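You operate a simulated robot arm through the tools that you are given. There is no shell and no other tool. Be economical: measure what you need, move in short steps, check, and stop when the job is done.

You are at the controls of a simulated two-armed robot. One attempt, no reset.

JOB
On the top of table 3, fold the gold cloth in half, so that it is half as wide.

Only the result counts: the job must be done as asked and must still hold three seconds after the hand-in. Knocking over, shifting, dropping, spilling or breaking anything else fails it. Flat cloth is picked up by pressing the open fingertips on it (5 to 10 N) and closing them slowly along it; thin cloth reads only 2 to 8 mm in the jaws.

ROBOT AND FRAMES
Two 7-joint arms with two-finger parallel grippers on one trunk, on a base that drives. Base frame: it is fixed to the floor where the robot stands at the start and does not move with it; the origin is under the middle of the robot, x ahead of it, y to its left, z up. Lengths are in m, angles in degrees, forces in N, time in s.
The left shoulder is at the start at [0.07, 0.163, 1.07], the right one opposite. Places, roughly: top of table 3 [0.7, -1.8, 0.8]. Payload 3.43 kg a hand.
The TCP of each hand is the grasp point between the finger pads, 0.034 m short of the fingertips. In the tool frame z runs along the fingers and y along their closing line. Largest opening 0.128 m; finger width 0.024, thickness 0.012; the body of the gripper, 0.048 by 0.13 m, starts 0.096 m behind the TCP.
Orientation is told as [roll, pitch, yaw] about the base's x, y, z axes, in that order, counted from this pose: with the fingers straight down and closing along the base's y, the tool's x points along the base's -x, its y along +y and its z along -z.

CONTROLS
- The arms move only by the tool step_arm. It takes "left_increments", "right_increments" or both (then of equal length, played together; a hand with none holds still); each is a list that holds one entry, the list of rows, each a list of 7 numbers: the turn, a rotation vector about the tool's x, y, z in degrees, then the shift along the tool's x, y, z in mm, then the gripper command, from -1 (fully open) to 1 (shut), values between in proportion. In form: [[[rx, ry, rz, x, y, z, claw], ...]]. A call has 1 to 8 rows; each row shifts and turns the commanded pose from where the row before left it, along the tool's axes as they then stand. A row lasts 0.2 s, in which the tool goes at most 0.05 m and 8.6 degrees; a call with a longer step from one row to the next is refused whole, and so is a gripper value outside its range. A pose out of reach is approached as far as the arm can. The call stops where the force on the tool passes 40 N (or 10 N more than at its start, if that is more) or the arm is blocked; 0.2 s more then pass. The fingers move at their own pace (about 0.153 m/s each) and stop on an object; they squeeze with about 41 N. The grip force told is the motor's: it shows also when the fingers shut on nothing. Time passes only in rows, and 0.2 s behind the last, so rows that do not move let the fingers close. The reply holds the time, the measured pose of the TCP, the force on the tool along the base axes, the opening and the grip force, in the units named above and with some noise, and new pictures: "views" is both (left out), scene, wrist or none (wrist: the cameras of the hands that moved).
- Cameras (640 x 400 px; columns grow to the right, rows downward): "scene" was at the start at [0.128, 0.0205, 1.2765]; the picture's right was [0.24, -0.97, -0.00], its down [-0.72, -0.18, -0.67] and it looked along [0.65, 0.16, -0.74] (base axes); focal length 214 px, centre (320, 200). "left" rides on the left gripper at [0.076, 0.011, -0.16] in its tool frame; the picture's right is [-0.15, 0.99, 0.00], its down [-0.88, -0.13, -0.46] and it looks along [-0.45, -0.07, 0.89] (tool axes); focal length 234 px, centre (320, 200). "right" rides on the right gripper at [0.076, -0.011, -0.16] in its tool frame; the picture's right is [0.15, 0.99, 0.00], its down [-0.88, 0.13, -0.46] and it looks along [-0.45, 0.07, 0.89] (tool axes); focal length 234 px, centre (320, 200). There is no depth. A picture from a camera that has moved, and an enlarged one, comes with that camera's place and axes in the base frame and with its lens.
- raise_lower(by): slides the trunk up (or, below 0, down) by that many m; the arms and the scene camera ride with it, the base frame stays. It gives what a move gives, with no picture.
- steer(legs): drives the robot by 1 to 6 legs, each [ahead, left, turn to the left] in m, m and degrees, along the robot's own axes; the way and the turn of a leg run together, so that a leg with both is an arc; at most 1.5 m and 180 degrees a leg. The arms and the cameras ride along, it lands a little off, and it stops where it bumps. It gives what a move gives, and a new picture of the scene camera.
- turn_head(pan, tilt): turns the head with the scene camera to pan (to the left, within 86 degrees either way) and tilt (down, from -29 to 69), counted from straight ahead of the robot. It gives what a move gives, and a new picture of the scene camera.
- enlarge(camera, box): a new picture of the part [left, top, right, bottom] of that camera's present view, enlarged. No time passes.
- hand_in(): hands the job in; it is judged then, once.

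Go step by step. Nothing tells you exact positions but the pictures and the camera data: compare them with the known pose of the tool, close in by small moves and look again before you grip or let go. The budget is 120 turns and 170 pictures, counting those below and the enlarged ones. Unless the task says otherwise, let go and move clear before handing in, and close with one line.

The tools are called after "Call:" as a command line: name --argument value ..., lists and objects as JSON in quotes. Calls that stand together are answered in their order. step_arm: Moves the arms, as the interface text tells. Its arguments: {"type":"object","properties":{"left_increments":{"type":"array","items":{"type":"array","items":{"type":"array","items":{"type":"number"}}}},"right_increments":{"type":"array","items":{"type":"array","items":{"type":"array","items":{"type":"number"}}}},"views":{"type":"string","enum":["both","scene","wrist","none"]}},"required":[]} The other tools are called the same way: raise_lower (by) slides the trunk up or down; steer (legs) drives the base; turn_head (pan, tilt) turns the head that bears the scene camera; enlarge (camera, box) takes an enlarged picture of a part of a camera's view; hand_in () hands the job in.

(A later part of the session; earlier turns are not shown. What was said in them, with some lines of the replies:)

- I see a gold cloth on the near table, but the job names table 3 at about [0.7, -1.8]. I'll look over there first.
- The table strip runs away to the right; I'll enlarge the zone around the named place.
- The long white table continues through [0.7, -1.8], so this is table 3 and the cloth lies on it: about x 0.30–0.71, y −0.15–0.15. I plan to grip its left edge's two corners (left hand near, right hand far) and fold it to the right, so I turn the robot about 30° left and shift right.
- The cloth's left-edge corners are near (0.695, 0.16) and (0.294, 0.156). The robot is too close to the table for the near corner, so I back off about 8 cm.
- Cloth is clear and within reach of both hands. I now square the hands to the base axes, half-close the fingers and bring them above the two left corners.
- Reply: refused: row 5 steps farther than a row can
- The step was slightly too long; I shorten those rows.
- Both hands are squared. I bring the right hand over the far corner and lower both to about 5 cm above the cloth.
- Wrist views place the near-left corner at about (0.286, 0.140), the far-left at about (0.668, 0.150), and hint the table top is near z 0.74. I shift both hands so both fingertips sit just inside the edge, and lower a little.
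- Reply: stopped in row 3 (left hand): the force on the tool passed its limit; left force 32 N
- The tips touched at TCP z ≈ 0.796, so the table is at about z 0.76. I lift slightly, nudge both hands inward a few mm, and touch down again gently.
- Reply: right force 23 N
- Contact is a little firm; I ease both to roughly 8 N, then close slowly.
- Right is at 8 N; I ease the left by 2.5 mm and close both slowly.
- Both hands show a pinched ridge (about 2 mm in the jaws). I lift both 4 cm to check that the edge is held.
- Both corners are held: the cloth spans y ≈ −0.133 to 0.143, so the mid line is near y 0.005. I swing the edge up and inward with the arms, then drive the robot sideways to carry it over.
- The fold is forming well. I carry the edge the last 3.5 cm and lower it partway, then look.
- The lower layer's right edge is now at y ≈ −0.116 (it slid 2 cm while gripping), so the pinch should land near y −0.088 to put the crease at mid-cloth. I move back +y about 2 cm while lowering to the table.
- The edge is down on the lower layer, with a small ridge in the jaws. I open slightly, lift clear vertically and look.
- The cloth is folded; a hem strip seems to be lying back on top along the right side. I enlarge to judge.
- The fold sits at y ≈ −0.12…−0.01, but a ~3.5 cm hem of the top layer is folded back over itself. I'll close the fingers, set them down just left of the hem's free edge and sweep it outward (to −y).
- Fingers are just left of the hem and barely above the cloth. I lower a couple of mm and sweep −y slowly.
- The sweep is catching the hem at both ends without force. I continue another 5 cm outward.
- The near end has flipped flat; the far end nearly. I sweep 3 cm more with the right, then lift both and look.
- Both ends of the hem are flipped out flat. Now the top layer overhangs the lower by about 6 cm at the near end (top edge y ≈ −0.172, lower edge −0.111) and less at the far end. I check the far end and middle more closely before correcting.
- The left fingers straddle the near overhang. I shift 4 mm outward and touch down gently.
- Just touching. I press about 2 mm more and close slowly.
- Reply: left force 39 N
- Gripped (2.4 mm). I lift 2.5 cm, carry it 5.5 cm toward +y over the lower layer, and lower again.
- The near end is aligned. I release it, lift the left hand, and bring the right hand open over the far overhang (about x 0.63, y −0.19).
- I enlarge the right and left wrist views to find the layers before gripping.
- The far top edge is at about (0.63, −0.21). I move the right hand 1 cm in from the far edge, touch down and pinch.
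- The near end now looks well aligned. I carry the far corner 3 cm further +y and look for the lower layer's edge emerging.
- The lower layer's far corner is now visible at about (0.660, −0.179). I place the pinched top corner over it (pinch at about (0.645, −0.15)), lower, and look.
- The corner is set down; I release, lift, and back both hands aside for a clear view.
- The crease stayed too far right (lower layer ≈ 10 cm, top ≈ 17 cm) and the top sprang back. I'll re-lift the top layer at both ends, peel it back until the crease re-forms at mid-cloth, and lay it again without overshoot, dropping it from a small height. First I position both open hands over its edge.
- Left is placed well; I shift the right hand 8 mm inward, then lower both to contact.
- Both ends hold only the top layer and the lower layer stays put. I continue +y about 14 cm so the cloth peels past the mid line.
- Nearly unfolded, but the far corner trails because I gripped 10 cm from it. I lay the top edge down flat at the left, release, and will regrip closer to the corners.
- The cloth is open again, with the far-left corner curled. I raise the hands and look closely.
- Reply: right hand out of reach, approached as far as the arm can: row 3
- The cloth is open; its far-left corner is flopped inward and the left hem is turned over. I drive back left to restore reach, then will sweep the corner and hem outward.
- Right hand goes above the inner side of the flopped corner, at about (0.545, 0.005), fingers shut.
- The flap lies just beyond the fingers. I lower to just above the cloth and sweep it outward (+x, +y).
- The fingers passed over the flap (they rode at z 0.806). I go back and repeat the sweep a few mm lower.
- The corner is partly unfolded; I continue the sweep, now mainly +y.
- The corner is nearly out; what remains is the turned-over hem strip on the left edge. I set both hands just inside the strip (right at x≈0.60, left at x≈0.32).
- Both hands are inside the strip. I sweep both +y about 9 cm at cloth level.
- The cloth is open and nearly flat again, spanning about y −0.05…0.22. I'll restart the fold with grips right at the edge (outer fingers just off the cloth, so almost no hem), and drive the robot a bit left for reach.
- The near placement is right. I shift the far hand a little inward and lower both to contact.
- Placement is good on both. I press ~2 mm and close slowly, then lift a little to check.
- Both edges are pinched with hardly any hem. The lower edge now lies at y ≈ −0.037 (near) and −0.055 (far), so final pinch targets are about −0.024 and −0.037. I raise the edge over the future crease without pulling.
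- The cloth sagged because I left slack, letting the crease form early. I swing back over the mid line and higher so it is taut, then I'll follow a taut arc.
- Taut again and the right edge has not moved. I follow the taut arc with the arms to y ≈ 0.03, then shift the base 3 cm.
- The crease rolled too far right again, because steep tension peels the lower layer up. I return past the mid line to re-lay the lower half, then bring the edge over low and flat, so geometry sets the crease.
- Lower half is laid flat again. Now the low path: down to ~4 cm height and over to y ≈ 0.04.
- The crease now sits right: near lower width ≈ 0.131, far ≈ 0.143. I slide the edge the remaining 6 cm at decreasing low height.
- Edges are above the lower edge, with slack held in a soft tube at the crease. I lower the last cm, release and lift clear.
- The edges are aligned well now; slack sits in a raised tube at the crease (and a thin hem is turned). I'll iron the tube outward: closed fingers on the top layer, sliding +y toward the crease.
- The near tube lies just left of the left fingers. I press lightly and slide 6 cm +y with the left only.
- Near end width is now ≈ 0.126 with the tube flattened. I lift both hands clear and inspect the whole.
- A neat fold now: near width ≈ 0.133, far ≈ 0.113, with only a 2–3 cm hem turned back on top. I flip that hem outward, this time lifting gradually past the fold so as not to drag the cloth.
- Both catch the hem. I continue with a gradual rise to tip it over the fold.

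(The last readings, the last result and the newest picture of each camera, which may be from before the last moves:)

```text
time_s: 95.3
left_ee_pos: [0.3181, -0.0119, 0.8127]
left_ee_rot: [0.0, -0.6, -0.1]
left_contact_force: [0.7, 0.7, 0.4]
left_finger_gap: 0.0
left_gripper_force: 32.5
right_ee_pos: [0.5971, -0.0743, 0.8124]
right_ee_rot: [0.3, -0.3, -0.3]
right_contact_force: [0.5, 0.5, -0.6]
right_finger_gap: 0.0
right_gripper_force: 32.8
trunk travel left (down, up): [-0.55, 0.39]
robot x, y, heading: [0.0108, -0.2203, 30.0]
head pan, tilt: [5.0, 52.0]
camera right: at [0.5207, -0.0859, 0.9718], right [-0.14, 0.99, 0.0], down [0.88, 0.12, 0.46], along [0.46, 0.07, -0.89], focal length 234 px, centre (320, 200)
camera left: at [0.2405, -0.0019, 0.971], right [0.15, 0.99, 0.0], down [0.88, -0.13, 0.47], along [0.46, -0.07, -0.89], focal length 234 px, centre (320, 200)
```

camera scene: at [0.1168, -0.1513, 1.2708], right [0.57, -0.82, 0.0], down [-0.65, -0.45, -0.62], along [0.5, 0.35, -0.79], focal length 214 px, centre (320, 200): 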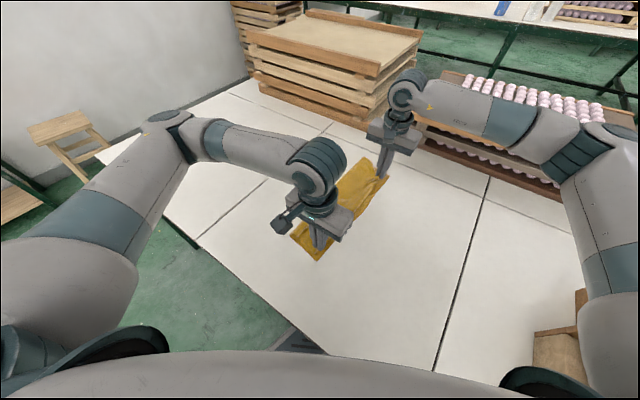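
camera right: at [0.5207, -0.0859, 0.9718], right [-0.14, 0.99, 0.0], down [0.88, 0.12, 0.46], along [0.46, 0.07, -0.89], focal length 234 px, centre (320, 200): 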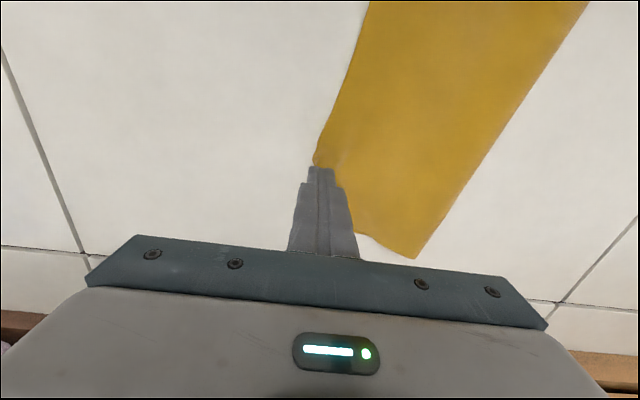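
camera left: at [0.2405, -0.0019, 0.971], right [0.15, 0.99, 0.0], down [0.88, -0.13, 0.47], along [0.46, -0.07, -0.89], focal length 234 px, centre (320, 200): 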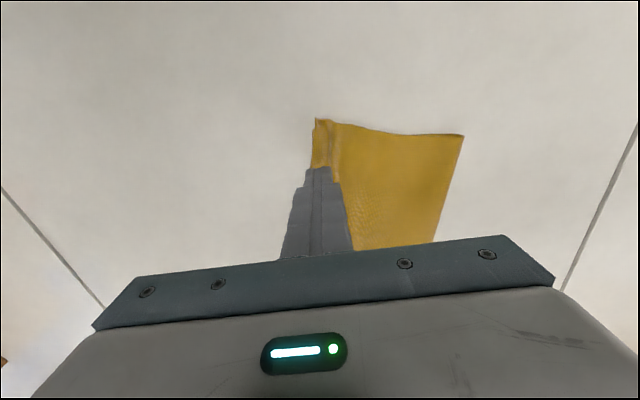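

Both flipped. I lift vertically, move both hands clear and inspect.

Call:
step_arm --left_increments '[[[0, 0, 0, 0, 0, -40, 1], [0, 0, 0, 0, 0, -45, 1], [0, 0, 0, 0, 48, 0, 1], [0, 0, 0, 0, 48, 0, 1], [0, 0, 0, 0, 48, 0, 1], [0, 0, 0, 0, 48, 0, 1], [0, 0, 0, 0, 0, 0, 1]]]' --right_increments '[[[0, 0, 0, 0, 0, -40, 1], [0, 0, 0, 0, 0, -45, 1], [0, 0, 0, 0, 0, -15, 1], [0, 0, 0, 0, 0, 0, 1], [0, 0, 0, 0, 0, 0, 1], [0, 0, 0, 0, 0, 0, 1], [0, 0, 0, 0, 0, 0, 1]]]' --views "none"

Call:
enlarge --camera "scene" --box '[260, 130, 420, 280]'

Call:
enlarge --camera "right" --box '[270, 0, 510, 200]'

```text
time_s: 96.9
left_ee_pos: [0.3188, 0.1784, 0.8971]
left_ee_rot: [0.0, -0.6, -0.1]
left_contact_force: [-0.2, 0.8, -0.1]
left_finger_gap: 0.0
left_gripper_force: 32.6
right_ee_pos: [0.5972, -0.0774, 0.911]
right_ee_rot: [0.3, -0.2, -0.3]
right_contact_force: [0.4, 0.1, -0.2]
right_finger_gap: 0.0002
right_gripper_force: 32.7
trunk travel left (down, up): [-0.55, 0.39]
robot x, y, heading: [0.0107, -0.2227, 30.0]
head pan, tilt: [5.0, 52.0]
```

```text
2.67 times, centred on (340, 205) of scene
camera zoom: at [0.1176, -0.1528, 1.2708], right [0.57, -0.82, 0.0], down [-0.65, -0.45, -0.62], along [0.5, 0.35, -0.79], focal length 572 px, centre (267, 187)
```

zoom: 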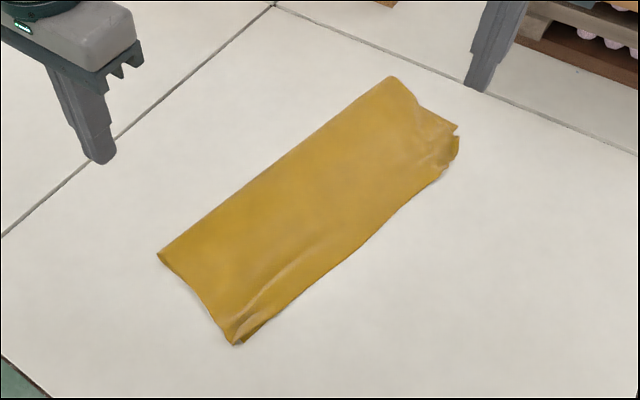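

```text
2.00 times, centred on (390, 100) of right
camera zoom: at [0.5219, -0.0888, 1.0707], right [-0.14, 0.99, 0.01], down [0.88, 0.12, 0.46], along [0.45, 0.07, -0.89], focal length 468 px, centre (180, 400)
```

zoom: 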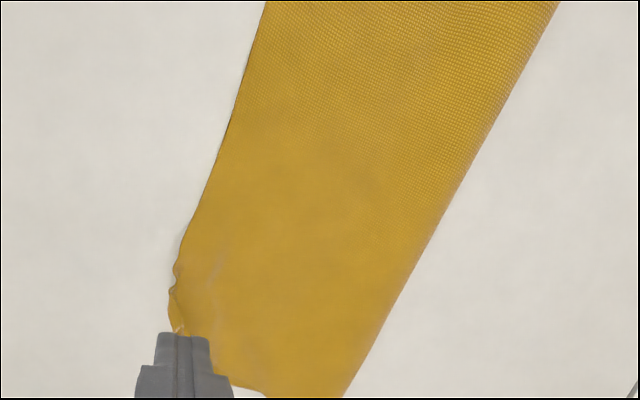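

The fold is clean: width ≈ 0.13–0.14 of the original 0.276, with edges aligned and full length kept. I back the right hand further up and clear, then hand in.

Call:
step_arm --right_increments '[[[0, 0, 0, 0, 0, -40, 1], [0, 0, 0, 0, -45, 0, 1], [0, 0, 0, 0, -45, 0, 1], [0, 0, 0, 0, 0, 0, 1]]]' --left_increments '[[[0, 0, 0, 0, 45, 0, 1], [0, 0, 0, 0, 45, 0, 1], [0, 0, 0, 0, 0, 0, 1], [0, 0, 0, 0, 0, 0, 1]]]' --views "scene"

```text
time_s: 97.9
left_ee_pos: [0.3196, 0.2717, 0.8974]
left_ee_rot: [-0.2, -0.6, -0.1]
left_contact_force: [1.1, 0.6, 0.5]
left_finger_gap: 0.0
left_gripper_force: 32.7
right_ee_pos: [0.5954, -0.1619, 0.9491]
right_ee_rot: [0.2, -0.3, -0.3]
right_contact_force: [0.0, 0.6, 0.4]
right_finger_gap: 0.0001
right_gripper_force: 33.1
trunk travel left (down, up): [-0.55, 0.39]
robot x, y, heading: [0.012, -0.218, 29.9]
head pan, tilt: [5.0, 52.0]
camera scene: at [0.117, -0.1506, 1.2707], right [0.57, -0.82, 0.0], down [-0.65, -0.45, -0.61], along [0.5, 0.35, -0.79], focal length 214 px, centre (320, 200)
```

scene: 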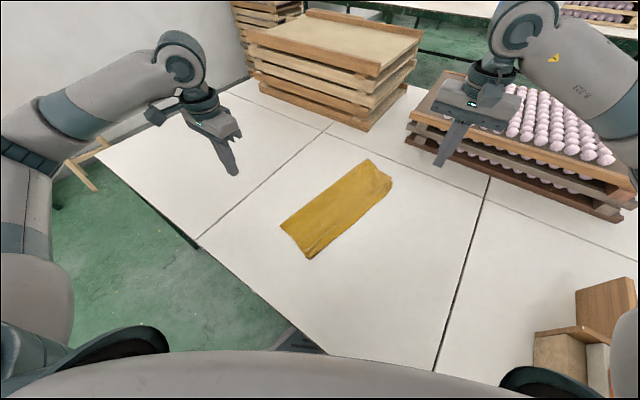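

The cloth lies folded in half, the hands are clear and nothing else has been moved; I hand in.

Call:
hand_in

```text
The job is handed in.
```

The gold cloth on table 3 is folded in half to about half its width (roughly 13–14 cm, from about 28 cm). Its edges line up to within a centimetre or two, and nothing else was disturbed.
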